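You operate a simulated robot arm through the tools that you are given. There is no shell and no other tool. Be economical: measure what you need, move in short steps, check, and stop when the job is done.

The job below is to be done with a simulated robot arm. You get a single attempt, and the scene is never put back.

TASK
Fetch the drive that says "films" from the free end of the desk and set it on the desk before the mixer.

The check looks at the end state, three seconds after you hand in, the way a careful person would. Anything else that was tipped, shoved, dropped, spilled or broken makes it a failure.

THE ROBOT
A 7-joint arm with a two-finger parallel gripper, fixed in place. Base frame: the origin is at the foot of the arm, x ahead of it, y to its left, z up; the work surface is at about z = 73.3. Lengths are in cm, angles in rad, forces in N, time in s.
With the tool pointing down near the work surface it reaches from about 18 to 68 cm from the base axis. Its first joint turns from -1.152 to 1.152 rad. Payload 2.4 kg.
Tool frame: the origin (TCP) lies between the finger pads and is the grasp point; the fingertips stand 3 cm ahead of it; z points along the fingers, y is the line along which they close. The gripper opens to 9.4 cm. The fingers are 2.8 cm wide and 1 cm thick; the gripper's body (5 by 9.6 cm) begins 5.5 cm behind the TCP.
Orientation is that of the tool frame in the base frame, as a unit quaternion [w, x, y, z]. With the fingers straight down and closing along the base's y, the tool's x points along the base's -x, its y along +y and its z along -z.

THE INTERFACE
- The arm moves only by the tool send_rows. Its argument "motion" is a list of rows, each a list of 6 numbers: the shift along the base's x, y, z in cm, then the turn, a rotation vector about the base's x, y, z in degrees. In form: [[dx, dy, dz, wx, wy, wz], ...]. A call has 1 to 10 rows; each row shifts and turns the commanded pose from where the row before left it. "gripper" is the closure in counts, from 0 (fully open) to 255 (shut), set as the call begins (left out, the last holds). Each row takes 0.2 s and may step no farther than 5 cm and 0.15 rad from the row before; otherwise, or with a gripper value out of range, the whole call is refused. Where a pose cannot be reached the arm comes as near as it can. A force on the tool above 40 N (or 10 N above the force at the start of the call, whichever is more), or a blocked arm, ends the call early, and 0.2 s more pass. Each finger travels about 15.3 cm/s and halts on what it meets, pressing with about 36 N; the grip force reading is that of the motor and also rises with nothing between the fingers. The clock runs only during rows and for 0.2 s after the last one: add rows that do not move to give the fingers time. It gives the time, the measured TCP pose, the force on the tool (base axes), the opening and the grip force at its end, in the units of the frame above (readings bear some noise), and new pictures: "show" is both (left out), scene, wrist or none.
- Cameras (640 x 400 px; columns grow to the right, rows downward): "scene" is fixed at [2.65, 47.74, 142.61]; the picture's right is [-0.80, -0.60, 0.00], its down [-0.44, 0.59, -0.68] and it looks along [0.41, -0.54, -0.74] (base axes); focal length 374 px, centre (320, 200). "wrist" rides on the gripper at [7.6, 1.4, -10.3] in the tool frame; the picture's right is [-0.18, 0.98, 0.00], its down [-0.75, -0.14, -0.64] and it looks along [-0.63, -0.12, 0.77] (tool axes); focal length 243 px, centre (320, 200). There is no depth. A picture from a camera that has moved, and an enlarged one, comes with that camera's place and axes in the base frame and with its lens.
- close_up(camera, box): a new picture of the part [left, top, right, bottom] of that camera's present view, enlarged. No time passes.
- finish_job(): hands the job in; it is judged then, once.

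Work in short steps. Places have to be worked out from the pictures, the camera data and where the tool is seen: move nearer, look again, correct. Check each grasp and each placing, and mend what went wrong. You have 90 turns and 170 pictures in all, those below and enlarged ones among them. Open the gripper and draw the arm clear of the work before you hand the job in, unless the task says otherwise; then end with one line.

The tools are called as name(argument=value, ...) on one line, values as JSON. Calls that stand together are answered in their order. send_rows: Moves the arm, as the interface text tells. Its arguments: {"type":"object","properties":{"motion":{"type":"array","items":{"type":"array","items":{"type":"number"}}},"gripper":{"type":"number"},"show":{"type":"string","enum":["both","scene","wrist","none"]}},"required":["motion"]} The other tools are called the same way: close_up (camera, box) takes an enlarged picture of a part of a camera's view; finish_job () hands the job in.

At the start:

```text
clock: 0.0
ee_pos: [38.78, 13.8, 101.37]
orientation: [0.0, 0.0, 1.0, 0.0]
wrist_force: [-0.1, 0.0, 0.0]
opening: 9.41
grasp_force: 0.0
```

scene: 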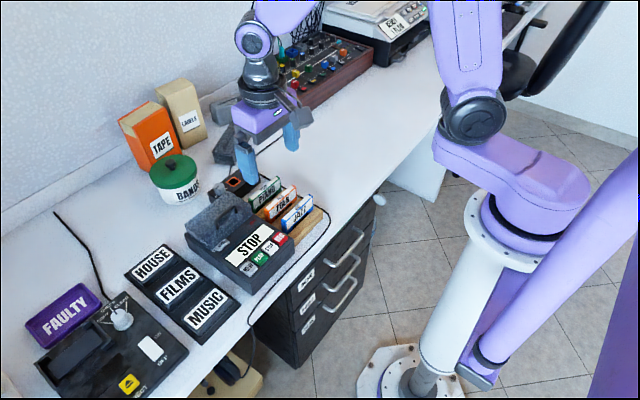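
wrist: 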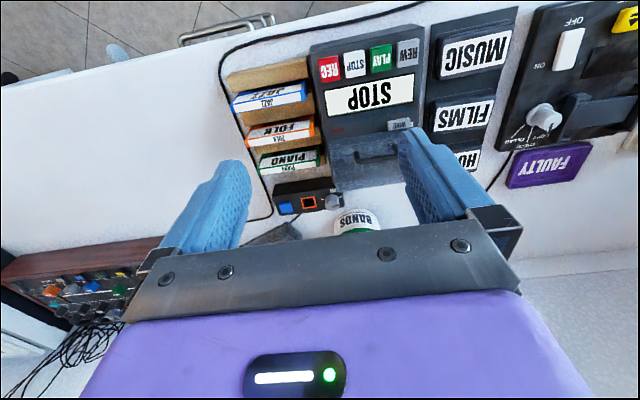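

I'll look closely at the drives and the mixer area before moving.

close_up(camera="scene", box=[20, 200, 340, 400])

close_up(camera="scene", box=[200, 0, 520, 200])

close_up(camera="wrist", box=[400, 0, 640, 150])

```text
2.00 times, centred on (180, 300) of scene
camera zoom: at [2.65, 47.74, 142.61], right [-0.8, -0.6, 0.0], down [-0.44, 0.59, -0.68], along [0.41, -0.54, -0.74], focal length 748 px, centre (600, 0)
```

zoom: 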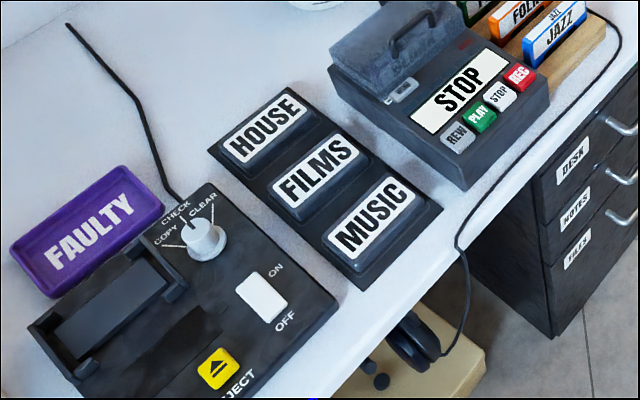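

```text
2.00 times, centred on (360, 100) of scene
camera zoom: at [2.65, 47.74, 142.61], right [-0.8, -0.6, 0.0], down [-0.44, 0.59, -0.68], along [0.41, -0.54, -0.74], focal length 748 px, centre (240, 400)
```

zoom: 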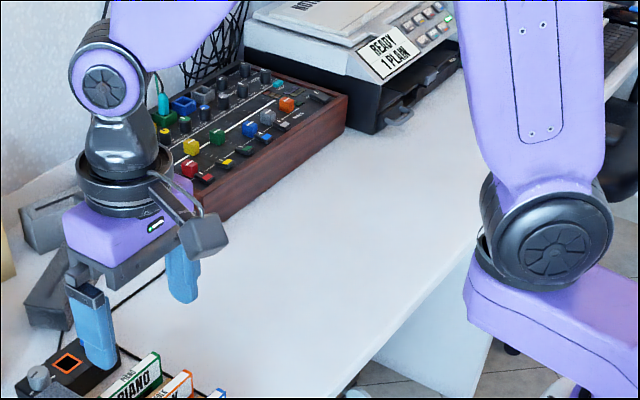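

```text
2.67 times, centred on (520, 75) of wrist
camera zoom: at [31.14, 15.18, 111.78], right [0.18, 0.98, 0.0], down [0.75, -0.14, 0.64], along [0.63, -0.12, -0.77], focal length 647 px, centre (-213, 533)
```

zoom: 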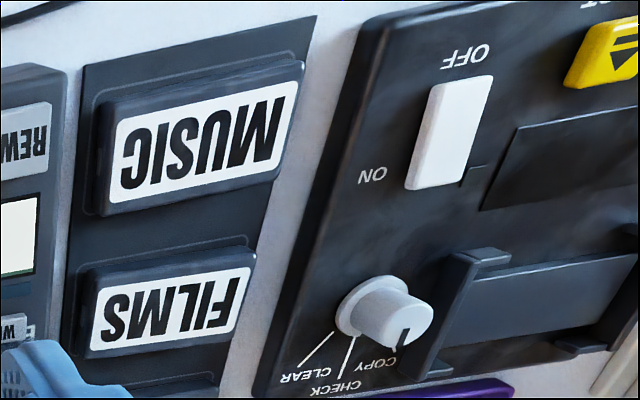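

FILMS is the middle drive in the tray, at about (47.5, 34.6), with its long side roughly along y. I'll move above it at a safe height and look.

send_rows(motion=[[0.8, 4.2, -0.6, 0, 0, 0], [0.8, 4.2, -1.2, 0, 0, 0], [0.8, 4.2, -1.2, 0, 0, 0], [0.8, 4.2, -1.2, 0, 0, 0], [0.8, 4.1, -1.2, 0, 0, 0], [0, 0, 0, 0, 0, 0]], gripper=0)

```text
clock: 1.4
ee_pos: [42.75, 34.8, 96.17]
orientation: [0.0, -0.001, 1.0, 0.0]
wrist_force: [0.2, 0.0, -0.2]
opening: 9.4
grasp_force: 0.0
camera wrist: at [35.12, 36.14, 106.49], right [0.18, 0.98, 0.0], down [0.75, -0.14, 0.64], along [0.63, -0.12, -0.77], focal length 243 px, centre (320, 200)
```

scene: 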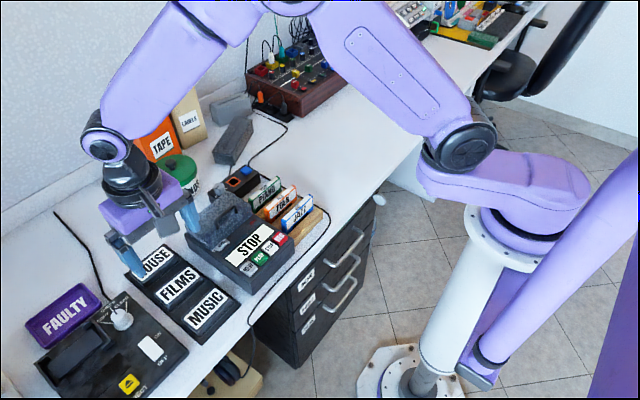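
wrist: 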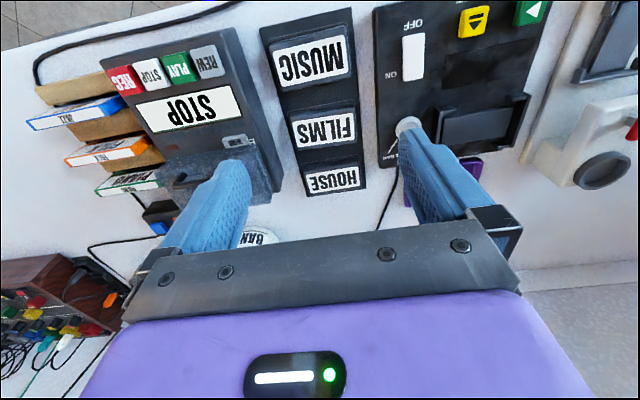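

The tray is now in clear view between the fingers. I'll enlarge it to measure its gaps and heights.

close_up(camera="wrist", box=[230, 0, 390, 220])

close_up(camera="scene", box=[110, 230, 250, 350])

close_up(camera="scene", box=[220, 0, 560, 200])

```text
1.82 times, centred on (310, 110) of wrist
camera zoom: at [35.12, 36.14, 106.49], right [0.18, 0.98, 0.0], down [0.75, -0.14, 0.64], along [0.63, -0.12, -0.77], focal length 441 px, centre (338, 364)
```

zoom: 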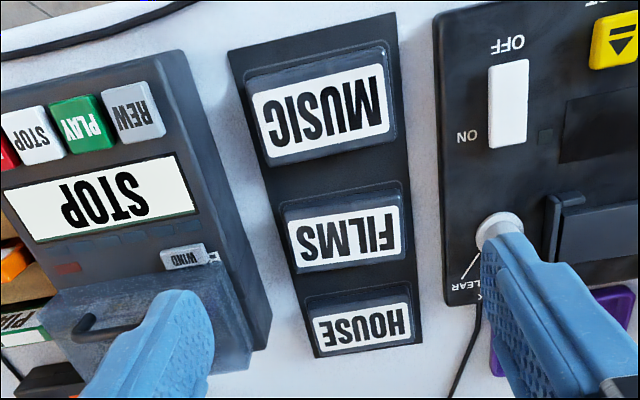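

```text
3.33 times, centred on (180, 290) of scene
camera zoom: at [2.65, 47.74, 142.61], right [-0.8, -0.6, 0.0], down [-0.44, 0.59, -0.68], along [0.41, -0.54, -0.74], focal length 1247 px, centre (787, -100)
```

zoom: 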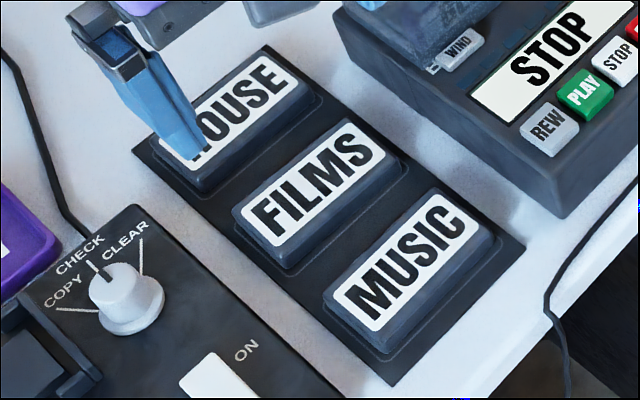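

```text
1.88 times, centred on (390, 100) of scene
camera zoom: at [2.65, 47.74, 142.61], right [-0.8, -0.6, 0.0], down [-0.44, 0.59, -0.68], along [0.41, -0.54, -0.74], focal length 704 px, centre (188, 388)
```

zoom: 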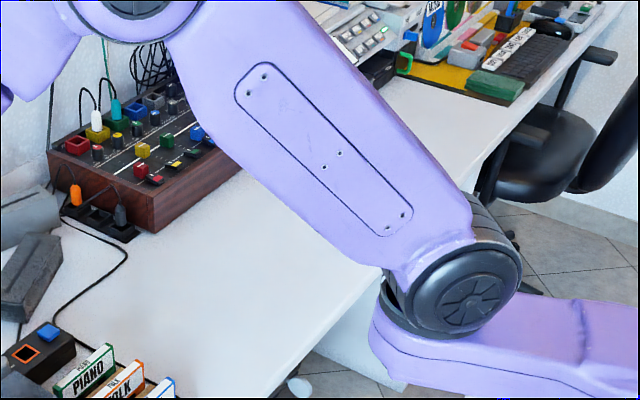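

The wrist view puts FILMS near (48.5, 34.3), about 8 by 4.5 cm. I'll go lower above it to refine that.

send_rows(motion=[[2.0, -0.1, -3, 0, 0, 0], [2.0, -0.1, -3, 0, 0, 0], [1.5, -0.1, -3, 0, 0, 0], [0, 0, 0, 0, 0, 0]], show="both")

close_up(camera="wrist", box=[200, 0, 440, 240])

```text
clock: 2.4
ee_pos: [48.33, 34.48, 87.09]
orientation: [0.001, 0.0, 1.0, 0.0]
wrist_force: [0.2, 0.0, -0.3]
opening: 9.4
grasp_force: 0.0
camera wrist: at [40.64, 35.76, 97.41], right [0.18, 0.98, 0.0], down [0.75, -0.14, 0.64], along [0.63, -0.12, -0.77], focal length 243 px, centre (320, 200)
```

scene: 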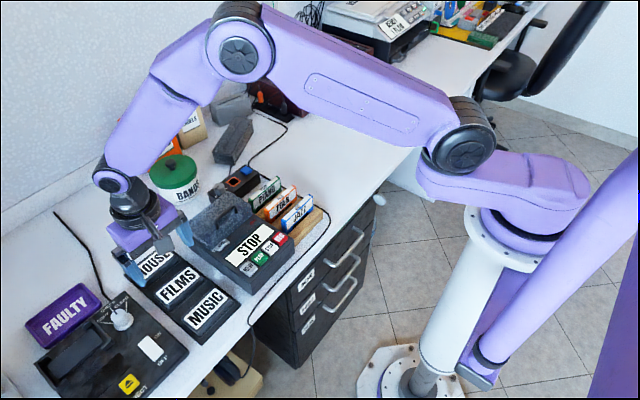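
wrist: 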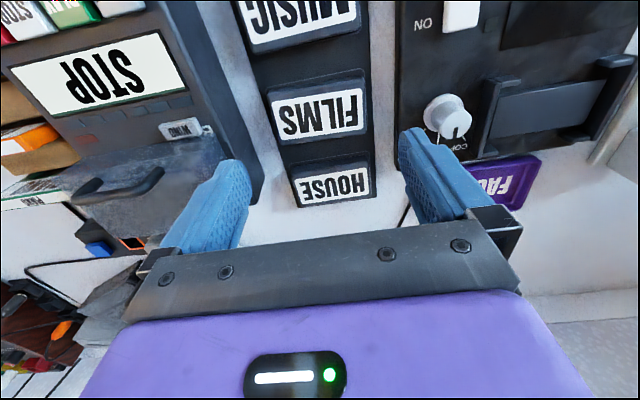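

```text
1.67 times, centred on (320, 120) of wrist
camera zoom: at [40.64, 35.76, 97.41], right [0.18, 0.98, 0.0], down [0.75, -0.14, 0.64], along [0.63, -0.12, -0.77], focal length 404 px, centre (320, 333)
```

zoom: 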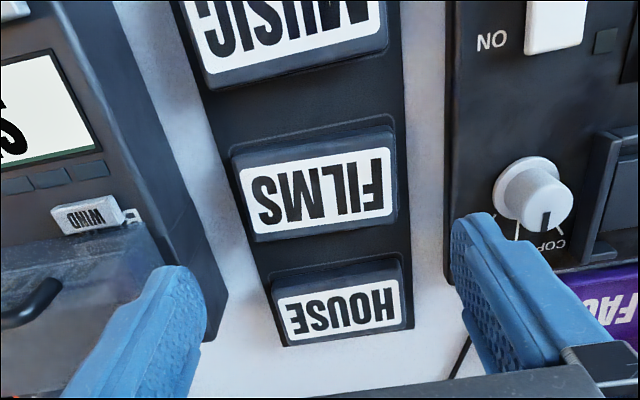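

A grasp across the short side gives about 3 cm of gap on each side for the fingers. I'll turn the tool about 88° and narrow the opening to roughly 7 cm.

send_rows(motion=[[0, 0, 0, 0, 0, 8], [0, 0, 0, 0, 0, 8], [0, 0, 0, 0, 0, 8], [0, 0, 0, 0, 0, 8], [0, 0, 0, 0, 0, 8], [0, 0, 0, 0, 0, 8], [0, 0, 0, 0, 0, 8], [0, 0, 0, 0, 0, 8], [0, 0, 0, 0, 0, 8], [0, 0, 0, 0, 0, 8]], gripper=65, show="none")

send_rows(motion=[[0.3, -0.3, 0, 0, 0, 8], [0, 0, 0, 0, 0, 0]])

close_up(camera="wrist", box=[160, 0, 480, 240])

```text
clock: 4.6
ee_pos: [48.19, 34.47, 87.06]
orientation: [0.0, -0.644, 0.765, -0.001]
wrist_force: [-1.2, -0.1, -0.9]
opening: 6.99
grasp_force: 0.0
```

```text
clock: 5.2
ee_pos: [48.51, 34.15, 87.14]
orientation: [0.0, -0.695, 0.719, 0.0]
wrist_force: [-0.3, 0.2, 0.1]
opening: 7.01
grasp_force: 0.0
camera wrist: at [46.86, 26.52, 97.39], right [-0.98, 0.22, 0.0], down [0.17, 0.75, 0.64], along [0.14, 0.63, -0.77], focal length 243 px, centre (320, 200)
```

scene: 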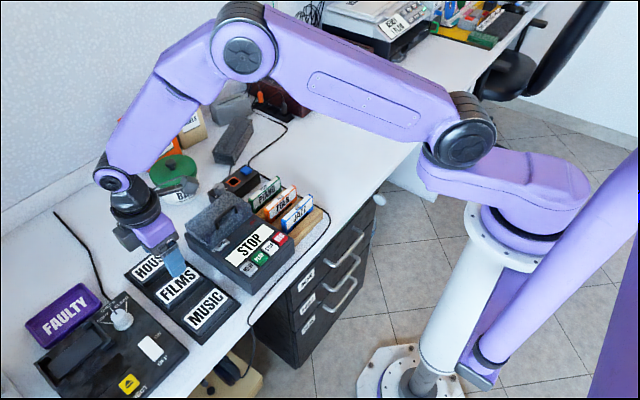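
wrist: 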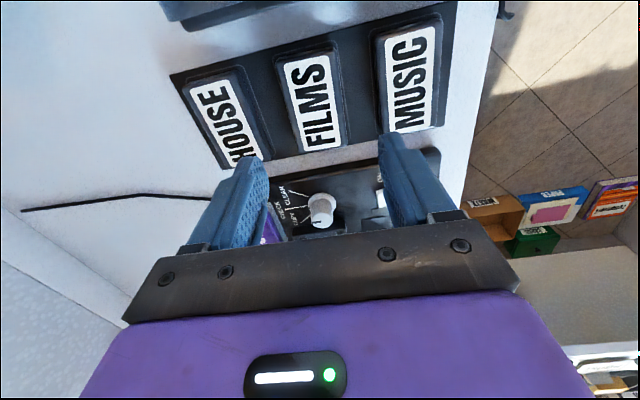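

```text
1.67 times, centred on (320, 120) of wrist
camera zoom: at [46.86, 26.52, 97.39], right [-0.98, 0.22, 0.0], down [0.17, 0.75, 0.64], along [0.14, 0.63, -0.77], focal length 404 px, centre (320, 333)
```

zoom: 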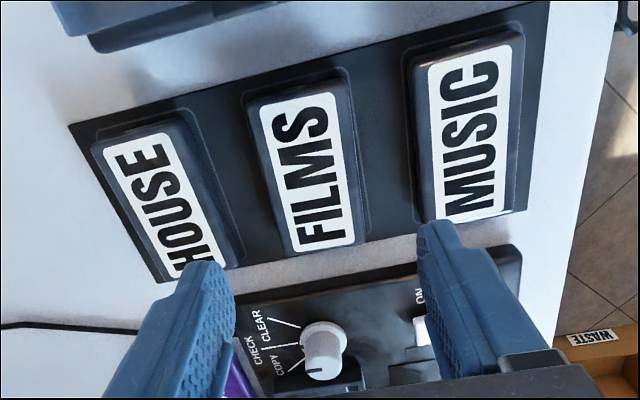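

FILMS spans about x 46.6 to 51.0 and y 30 to 38, with gaps of about 3.2 cm to its neighbours. I'll centre at x 48.8 and descend partway to check.

send_rows(motion=[[0.3, -0.1, -2.5, 0, 0, 0], [0, 0, -2.5, 0, 0, 0], [0, 0, -2.2, 0, 0, 0], [0, 0, 0, 0, 0, 0]])

close_up(camera="wrist", box=[160, 0, 480, 240])

close_up(camera="scene", box=[110, 200, 270, 350])

```text
clock: 6.2
ee_pos: [48.83, 34.05, 79.94]
orientation: [0.001, -0.695, 0.719, 0.0]
wrist_force: [0.2, 0.3, 0.5]
opening: 7.03
grasp_force: 0.1
camera wrist: at [47.2, 26.37, 90.21], right [-0.98, 0.22, 0.0], down [0.17, 0.75, 0.64], along [0.14, 0.63, -0.77], focal length 243 px, centre (320, 200)
```

scene: 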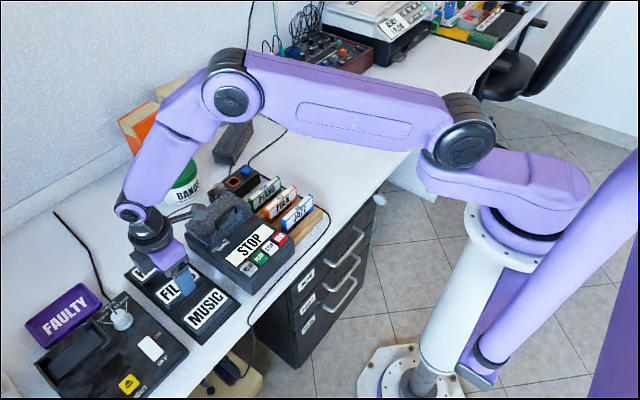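
wrist: 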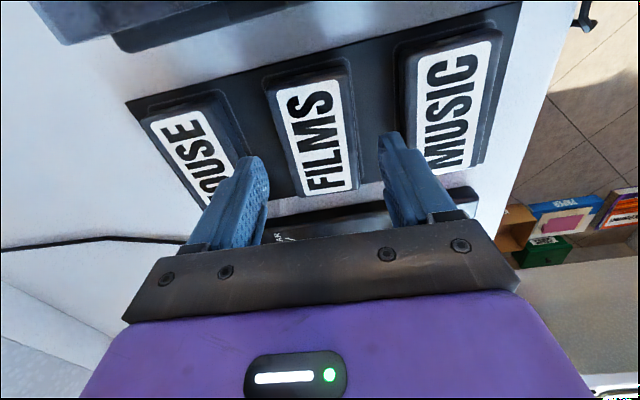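

```text
1.67 times, centred on (320, 120) of wrist
camera zoom: at [47.2, 26.37, 90.21], right [-0.98, 0.22, 0.0], down [0.17, 0.75, 0.64], along [0.14, 0.63, -0.77], focal length 404 px, centre (320, 333)
```

zoom: 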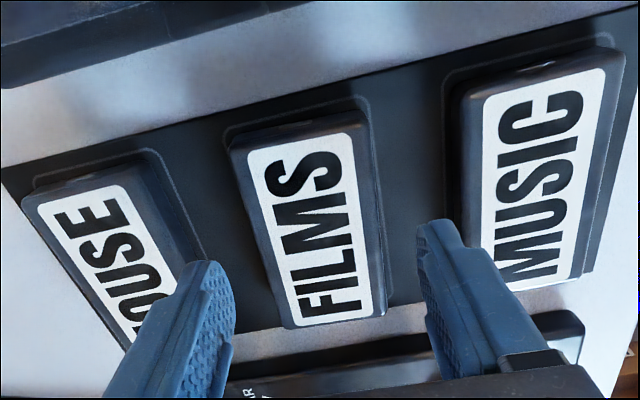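

```text
2.67 times, centred on (190, 275) of scene
camera zoom: at [2.65, 47.74, 142.61], right [-0.8, -0.6, 0.0], down [-0.44, 0.59, -0.68], along [0.41, -0.54, -0.74], focal length 997 px, centre (667, 0)
```

zoom: 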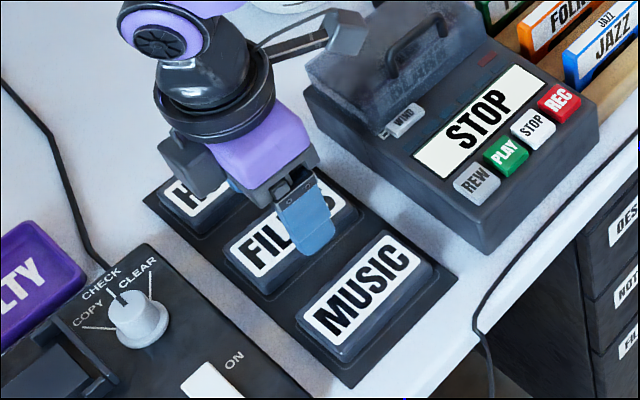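

Both views agree: the drive is centred at about (48.9, 33.8) and each finger has about 1 cm of clearance. I'll descend so the tips sit beside the drive, just above the tray.

send_rows(motion=[[0.05, -0.1, -1.0, 0, 0, 0], [0, 0, -0.8, 0, 0, 0], [0, 0, -0.5, 0, 0, 0], [0, 0, 0, 0, 0, 0]])

close_up(camera="wrist", box=[160, 0, 480, 240])

close_up(camera="scene", box=[130, 230, 250, 345])

```text
clock: 7.2
ee_pos: [48.97, 33.84, 77.57]
orientation: [0.0, -0.695, 0.719, 0.0]
wrist_force: [-0.1, 0.7, 0.0]
opening: 6.98
grasp_force: 0.0
camera wrist: at [47.19, 26.29, 87.86], right [-0.98, 0.22, 0.0], down [0.17, 0.75, 0.64], along [0.14, 0.63, -0.77], focal length 243 px, centre (320, 200)
```

scene: 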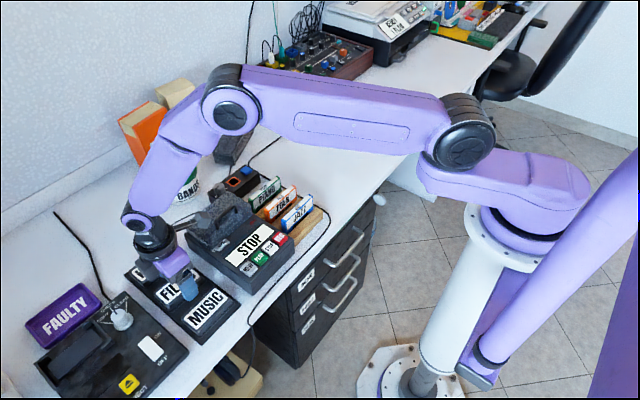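
wrist: 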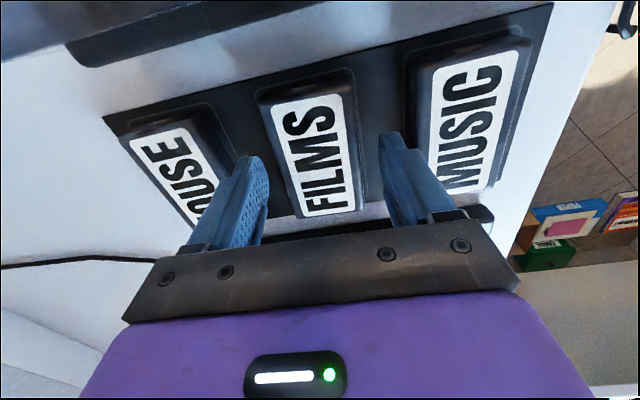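

```text
1.67 times, centred on (320, 120) of wrist
camera zoom: at [47.19, 26.29, 87.86], right [-0.98, 0.22, 0.0], down [0.17, 0.75, 0.64], along [0.14, 0.63, -0.77], focal length 404 px, centre (320, 333)
```

zoom: 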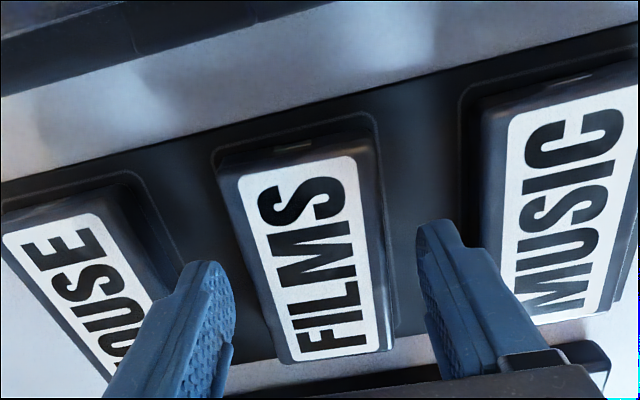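

```text
3.48 times, centred on (190, 288) of scene
camera zoom: at [2.65, 47.74, 142.61], right [-0.8, -0.6, 0.0], down [-0.44, 0.59, -0.68], along [0.41, -0.54, -0.74], focal length 1301 px, centre (772, -104)
```

zoom: 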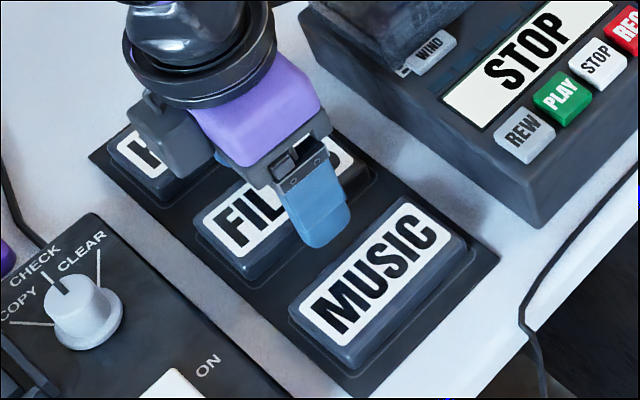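

No contact yet, and the tips are beside the drive. I'll close the fingers gently on it.

send_rows(motion=[[0, 0, 0, 0, 0, 0], [0, 0, 0, 0, 0, 0], [0, 0, 0, 0, 0, 0]], gripper=190)

close_up(camera="wrist", box=[160, 0, 480, 240])

close_up(camera="scene", box=[130, 230, 250, 345])

```text
clock: 8.0
ee_pos: [48.97, 33.96, 77.58]
orientation: [0.0, -0.695, 0.719, 0.0]
wrist_force: [-0.1, 0.5, -0.5]
opening: 5.13
grasp_force: 36.0
camera wrist: at [47.19, 26.3, 87.87], right [-0.98, 0.22, 0.0], down [0.17, 0.75, 0.64], along [0.14, 0.63, -0.77], focal length 243 px, centre (320, 200)
```

scene: 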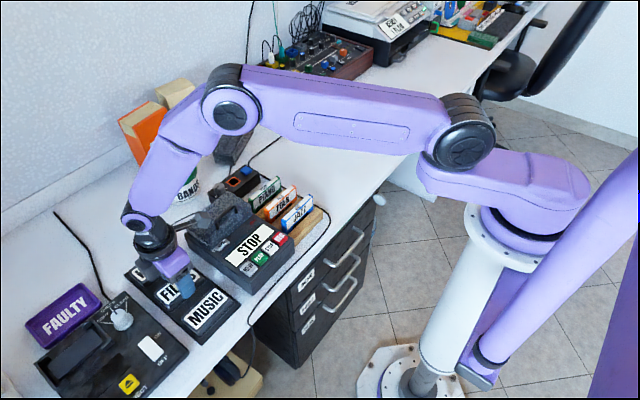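
wrist: 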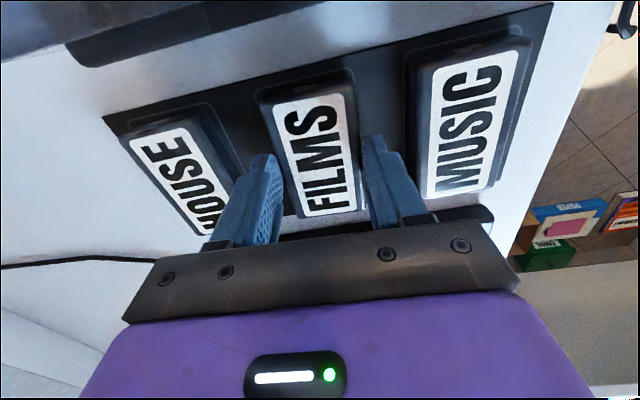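

```text
1.67 times, centred on (320, 120) of wrist
camera zoom: at [47.19, 26.3, 87.87], right [-0.98, 0.22, 0.0], down [0.17, 0.75, 0.64], along [0.14, 0.63, -0.77], focal length 404 px, centre (320, 333)
```

zoom: 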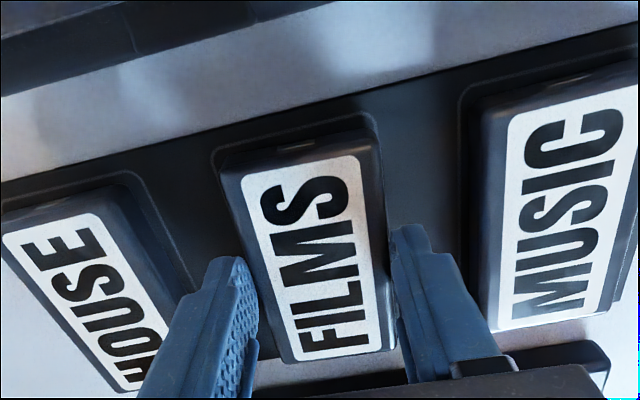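

```text
3.48 times, centred on (190, 288) of scene
camera zoom: at [2.65, 47.74, 142.61], right [-0.8, -0.6, 0.0], down [-0.44, 0.59, -0.68], along [0.41, -0.54, -0.74], focal length 1301 px, centre (772, -104)
```

zoom: 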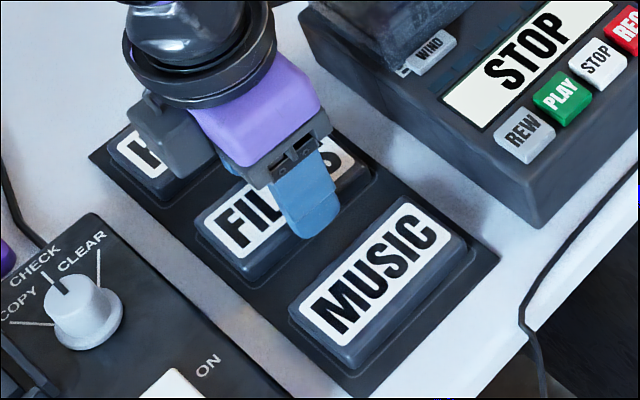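

The fingers stopped at 5.13 cm with 36 N, so they're holding the drive. I'll lift straight up slowly and check that the tray stays put.

send_rows(motion=[[0, 0, 0.5, 0, 0, 0], [0, 0, 1, 0, 0, 0], [0, 0, 1.5, 0, 0, 0], [0, 0, 2, 0, 0, 0], [0, 0, 0, 0, 0, 0]], gripper=230)

close_up(camera="scene", box=[110, 210, 250, 345])

```text
clock: 9.2
ee_pos: [48.95, 34.03, 82.56]
orientation: [-0.001, -0.694, 0.72, 0.001]
wrist_force: [1.0, -0.1, -1.7]
opening: 5.12
grasp_force: 35.9
camera wrist: at [47.19, 26.31, 92.87], right [-0.98, 0.22, 0.0], down [0.17, 0.75, 0.64], along [0.14, 0.63, -0.77], focal length 243 px, centre (320, 200)
```

scene: 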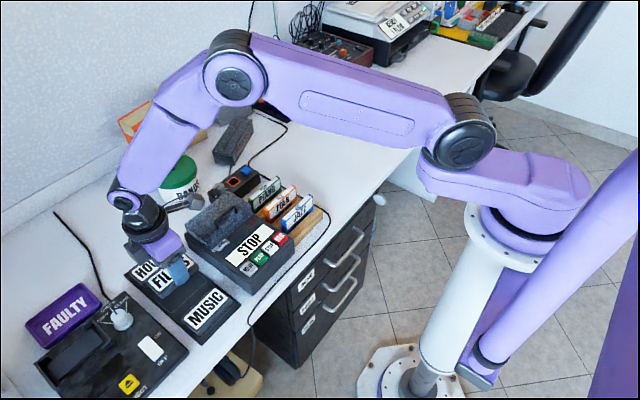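
wrist: 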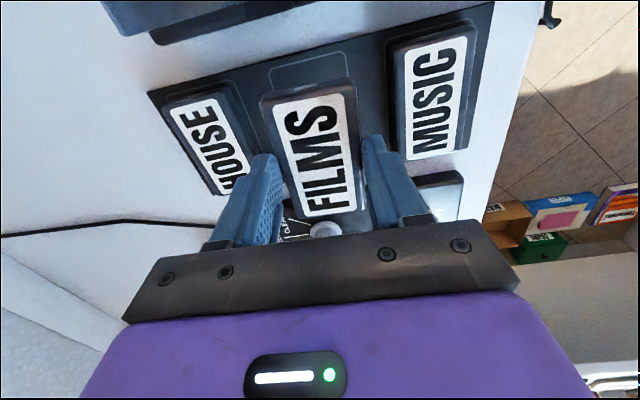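

```text
2.96 times, centred on (180, 278) of scene
camera zoom: at [2.65, 47.74, 142.61], right [-0.8, -0.6, 0.0], down [-0.44, 0.59, -0.68], along [0.41, -0.54, -0.74], focal length 1108 px, centre (735, -30)
```

zoom: 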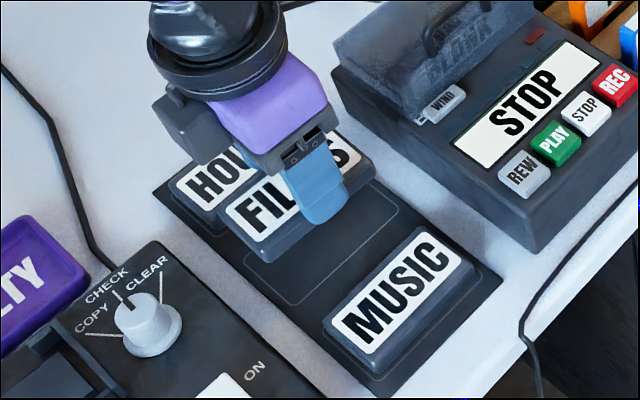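

The drive came up cleanly and the tray stayed in place. I'll raise it well above everything and start moving toward the mixer side.

send_rows(motion=[[0, 0, 3.5, 0, 0, 0], [0, 0, 3.5, 0, 0, 0], [0, 0, 3.5, 0, 0, 0], [0, 0, 3.5, 0, 0, 0], [0, 0, 3.5, 0, 0, 0], [0, -3, 0, 0, 0, 0], [0, -3.5, 0, 0, 0, 0], [0, -3.5, 0, 0, 0, 0], [0, -3.5, 0, 0, 0, 0], [0, -3.5, 0, 0, 0, 0]])

```text
clock: 11.4
ee_pos: [48.84, 17.07, 100.14]
orientation: [0.0, -0.695, 0.719, 0.001]
wrist_force: [0.0, 0.4, -1.2]
opening: 5.15
grasp_force: 36.2
camera wrist: at [47.17, 9.31, 110.45], right [-0.98, 0.22, 0.0], down [0.17, 0.75, 0.64], along [0.14, 0.63, -0.77], focal length 243 px, centre (320, 200)
```

scene: 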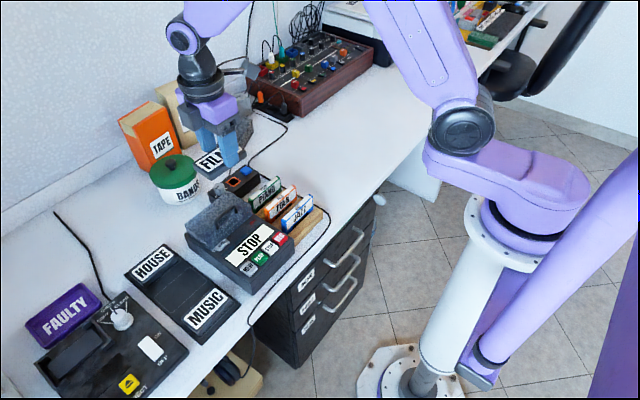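
wrist: 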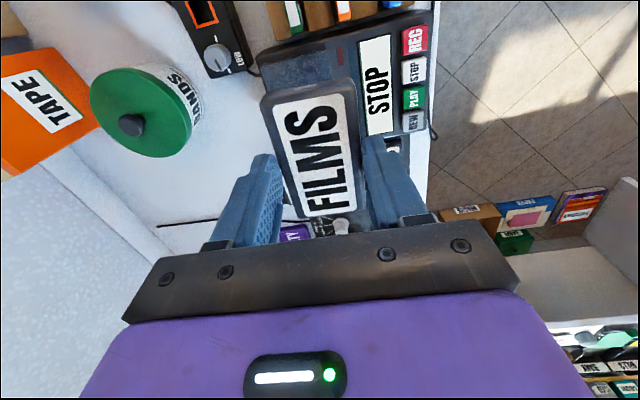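

The hold is stable, with the drive flat in the gripper. I'll carry on toward the mixer at this height.

send_rows(motion=[[0, -4, 0, 0, 0, 0], [0, -4, 0, 0, 0, 0], [0, -4, 0, 0, 0, 0], [0, -4, 0, 0, 0, 0], [0, -4, 0, 0, 0, 0], [0, -4, 0, 0, 0, 0], [0, -4, 0, 0, 0, 0], [0, -4, 0, 0, 0, 0], [0, -4, 0, 0, 0, 0], [0, 0, 0, 0, 0, 0]])

```text
clock: 13.6
ee_pos: [48.84, -19.12, 100.08]
orientation: [0.0, -0.695, 0.719, 0.0]
wrist_force: [-0.2, 0.2, -1.5]
opening: 5.15
grasp_force: 35.6
camera wrist: at [47.11, -26.78, 110.32], right [-0.98, 0.22, 0.0], down [0.17, 0.75, 0.64], along [0.14, 0.63, -0.77], focal length 243 px, centre (320, 200)
```

scene: 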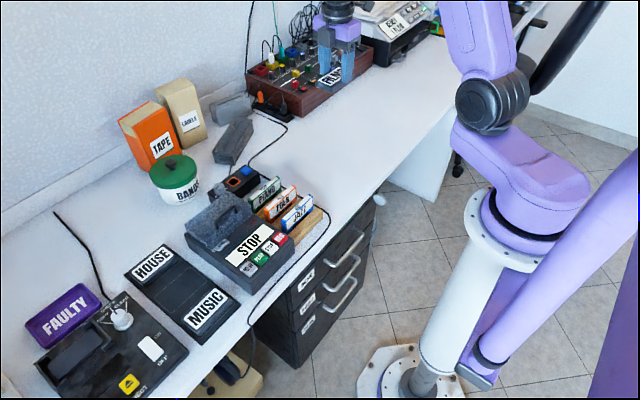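
wrist: 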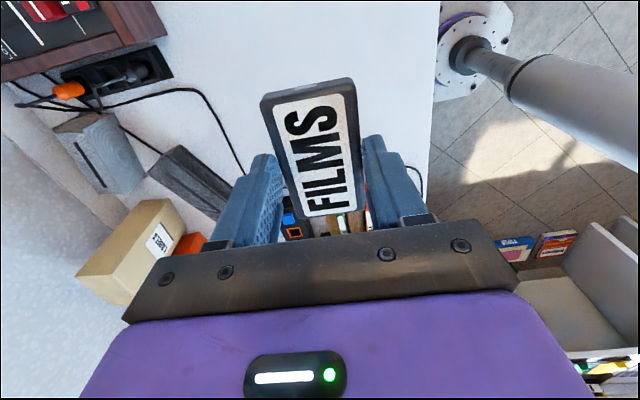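

The mixer's near corner is at about (66, -28 to -32) and the desk in front of it looks clear. I'll move over (55, -39) and lower to an intermediate height.

send_rows(motion=[[0.8, -4, 0, 0, 0, 0], [1.2, -4, 0, 0, 0, 0], [1.2, -4, -1, 0, 0, 0], [1.2, -4, -2, 0, 0, 0], [1.2, -4, -3, 0, 0, 0], [0, 0, -3, 0, 0, 0], [0, 0, -3, 0, 0, 0], [0, 0, 0, 0, 0, 0]])

close_up(camera="scene", box=[230, 0, 470, 150])

```text
refused: row 5 steps farther than a row can; nothing moved
```

```text
2.67 times, centred on (350, 75) of scene
camera zoom: at [2.65, 47.74, 142.61], right [-0.8, -0.6, 0.0], down [-0.44, 0.59, -0.68], along [0.41, -0.54, -0.74], focal length 997 px, centre (240, 533)
```

zoom: 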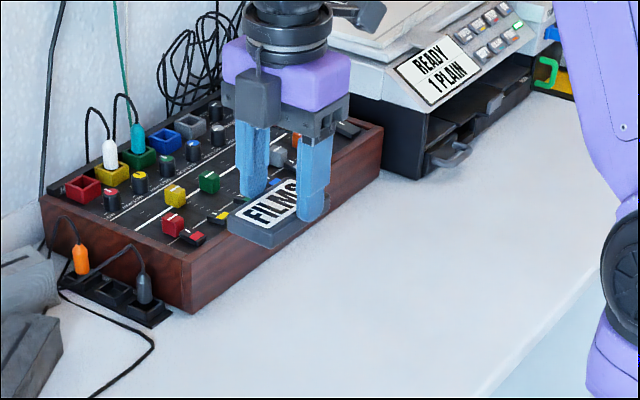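

That call was refused because one step was too long. I'll repeat it with smaller steps; the area in front of the mixer is clear.

send_rows(motion=[[0.8, -4, 0, 0, 0, 0], [1.2, -4, 0, 0, 0, 0], [1.2, -4, -1, 0, 0, 0], [1.2, -4, -2, 0, 0, 0], [1.2, -4, -2, 0, 0, 0], [0, 0, -3, 0, 0, 0], [0, 0, -4, 0, 0, 0], [0, 0, 0, 0, 0, 0]])

close_up(camera="scene", box=[230, 0, 470, 150])

```text
clock: 15.4
ee_pos: [54.61, -39.02, 88.13]
orientation: [0.0, -0.695, 0.719, 0.0]
wrist_force: [-0.7, -0.1, -1.6]
opening: 5.14
grasp_force: 36.0
camera wrist: at [52.91, -46.69, 98.37], right [-0.98, 0.22, 0.0], down [0.17, 0.75, 0.64], along [0.14, 0.63, -0.77], focal length 243 px, centre (320, 200)
```

scene: 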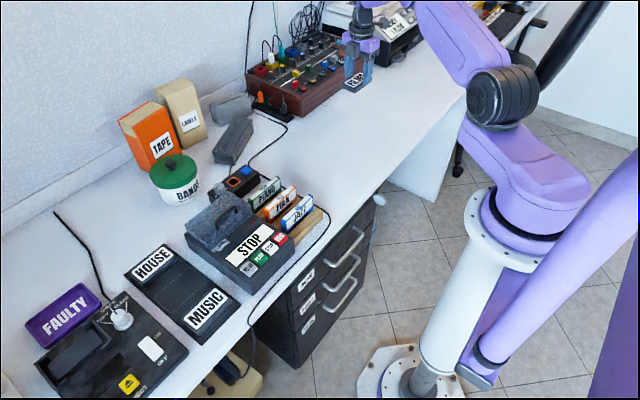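
wrist: 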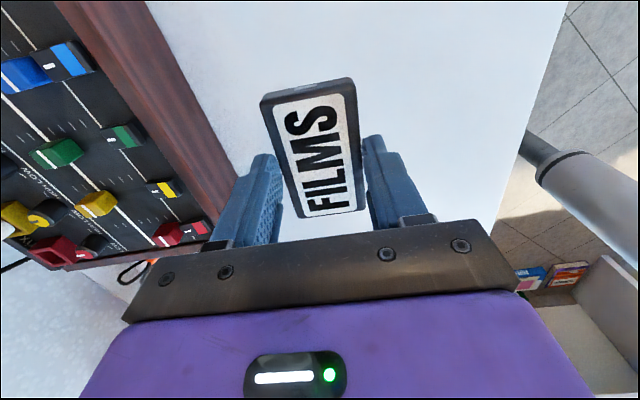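

```text
2.67 times, centred on (350, 75) of scene
camera zoom: at [2.65, 47.74, 142.61], right [-0.8, -0.6, 0.0], down [-0.44, 0.59, -0.68], along [0.41, -0.54, -0.74], focal length 997 px, centre (240, 533)
```

zoom: 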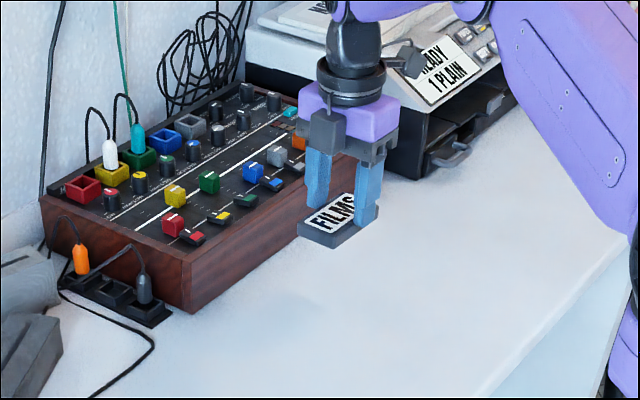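

The drive is over clear desk, well short of the mixer's front. I'll lower to just above the expected contact height.

send_rows(motion=[[0, 0, -3, 0, 0, 0], [0, 0, -3, 0, 0, 0], [0, 0, -2.5, 0, 0, 0], [0, 0, -1.5, 0, 0, 0], [0, 0, 0, 0, 0, 0]], show="none")

close_up(camera="scene", box=[310, 40, 430, 120])

close_up(camera="wrist", box=[160, 0, 480, 240])

```text
clock: 16.6
ee_pos: [54.55, -38.97, 78.12]
orientation: [0.0, -0.694, 0.72, 0.0]
wrist_force: [-0.4, -0.4, -1.2]
opening: 5.16
grasp_force: 36.3
```

```text
5.00 times, centred on (370, 80) of scene
camera zoom: at [2.65, 47.74, 142.61], right [-0.8, -0.6, 0.0], down [-0.44, 0.59, -0.68], along [0.41, -0.54, -0.74], focal length 1870 px, centre (70, 800)
```

zoom: 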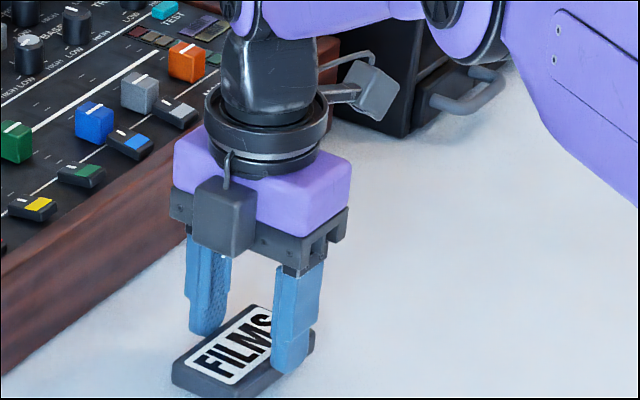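

```text
1.67 times, centred on (320, 120) of wrist
camera zoom: at [52.82, -46.69, 88.37], right [-0.98, 0.22, 0.0], down [0.17, 0.75, 0.64], along [0.14, 0.63, -0.77], focal length 404 px, centre (320, 333)
```

zoom: 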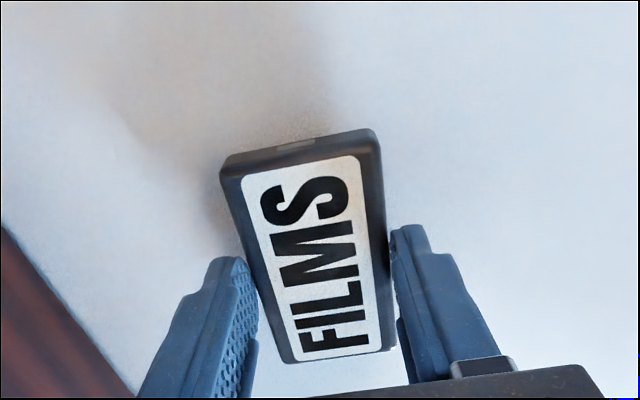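

I'm about 1 cm above the desk. I'll lower in small steps and watch for contact force.

send_rows(motion=[[0, 0, -0.3, 0, 0, 0], [0, 0, -0.2, 0, 0, 0], [0, 0, -0.2, 0, 0, 0], [0, 0, 0, 0, 0, 0]], show="none")

```text
clock: 17.6
ee_pos: [54.47, -38.94, 77.45]
orientation: [0.0, -0.694, 0.72, 0.0]
wrist_force: [-0.4, -0.2, -1.3]
opening: 5.16
grasp_force: 36.1
```

No contact yet, so I'll keep going down in small steps.

send_rows(motion=[[0, 0, -0.15, 0, 0, 0], [0, 0, -0.15, 0, 0, 0], [0, 0, 0, 0, 0, 0]], show="none")

```text
clock: 18.4
ee_pos: [54.47, -38.91, 77.38]
orientation: [0.0, -0.694, 0.72, 0.0]
wrist_force: [-4.1, 3.6, 19.3]
opening: 5.11
grasp_force: 35.7
```

The upward force rose to 19 N, so the drive is on the desk. I'll ease up slightly and open the fingers.

send_rows(motion=[[0, 0, 0.15, 0, 0, 0], [0, 0, 0, 0, 0, 0]], show="none")

send_rows(motion=[[0, 0, 0, 0, 0, 0], [0, 0, 0, 0, 0, 0], [0, 0, 0, 0, 0, 0]], gripper=60)

```text
clock: 19.0
ee_pos: [54.54, -39.07, 77.34]
orientation: [0.0, -0.695, 0.719, 0.0]
wrist_force: [0.5, -1.5, 8.4]
opening: 5.14
grasp_force: 35.6
```

```text
clock: 19.8
ee_pos: [54.49, -38.96, 77.24]
orientation: [0.001, -0.695, 0.719, 0.0]
wrist_force: [0.0, 0.0, 0.2]
opening: 7.2
grasp_force: 0.0
camera wrist: at [52.82, -46.68, 87.52], right [-0.98, 0.22, 0.0], down [0.17, 0.75, 0.64], along [0.14, 0.63, -0.77], focal length 243 px, centre (320, 200)
```

scene: 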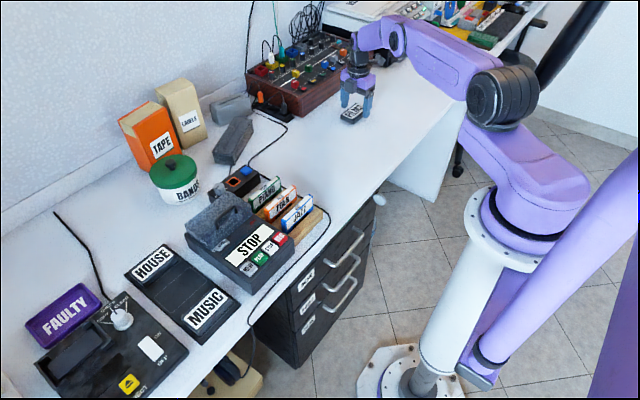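
wrist: 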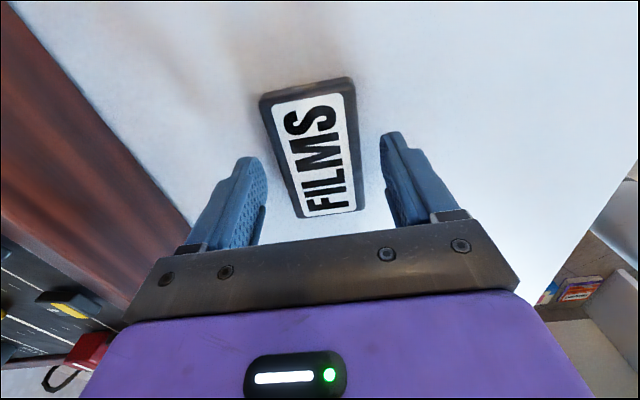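

The drive is released and lying flat, with both fingers clear of it. I'll go straight up, then draw back.

send_rows(motion=[[0, 0, 1.5, 0, 0, 0], [0, 0, 3, 0, 0, 0], [0, 0, 4, 0, 0, 0], [0, 0, 4, 0, 0, 0], [0, 0, 4, 0, 0, 0], [0, 0, 4, 0, 0, 0], [-2, 4, 0, 0, 0, 0], [-2, 4, 0, 0, 0, 0], [-2, 4, 0, 0, 0, 0], [-2, 4, 0, 0, 0, 0]], show="none")

send_rows(motion=[[-2, 4, 0, 0, 0, 0], [-2, 4, 0, 0, 0, 0], [0, 4, 0, 0, 0, 0], [0, 4, 0, 0, 0, 0], [0, 0, 0, 0, 0, 0]], show="scene")

close_up(camera="scene", box=[230, 0, 470, 150])

```text
clock: 22.0
ee_pos: [46.54, -23.0, 97.81]
orientation: [0.0, -0.695, 0.719, 0.0]
wrist_force: [0.7, 0.9, 0.1]
opening: 7.17
grasp_force: 0.0
```

```text
clock: 23.2
ee_pos: [42.48, -7.05, 97.68]
orientation: [-0.001, -0.694, 0.72, 0.0]
wrist_force: [0.4, 0.3, 1.0]
opening: 7.21
grasp_force: 0.1
```

scene: 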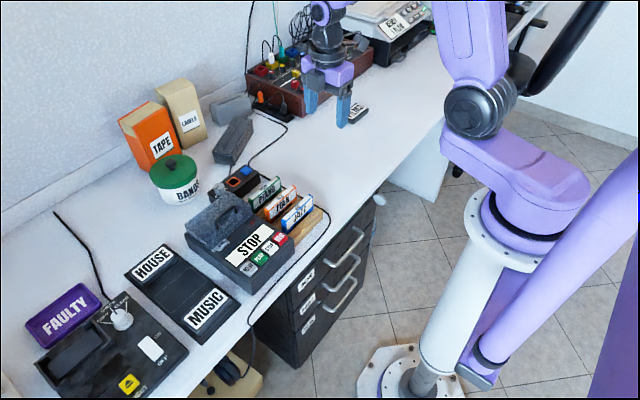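

```text
2.67 times, centred on (350, 75) of scene
camera zoom: at [2.65, 47.74, 142.61], right [-0.8, -0.6, 0.0], down [-0.44, 0.59, -0.68], along [0.41, -0.54, -0.74], focal length 997 px, centre (240, 533)
```

zoom: 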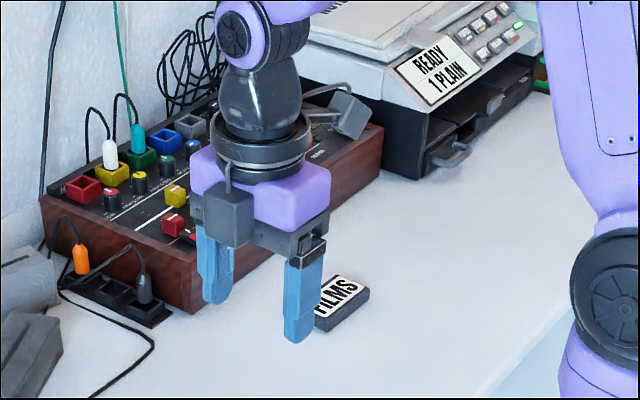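

The FILMS drive is lying flat on the desk in front of the mixer, nothing else has moved, and the open gripper is clear. I'm handing in.

finish_job()

```text
The job is handed in.
```

The "films" drive is on the desk in front of the mixer, about 9 cm from its front edge by my estimate; nothing else was moved, and I've handed the job in.
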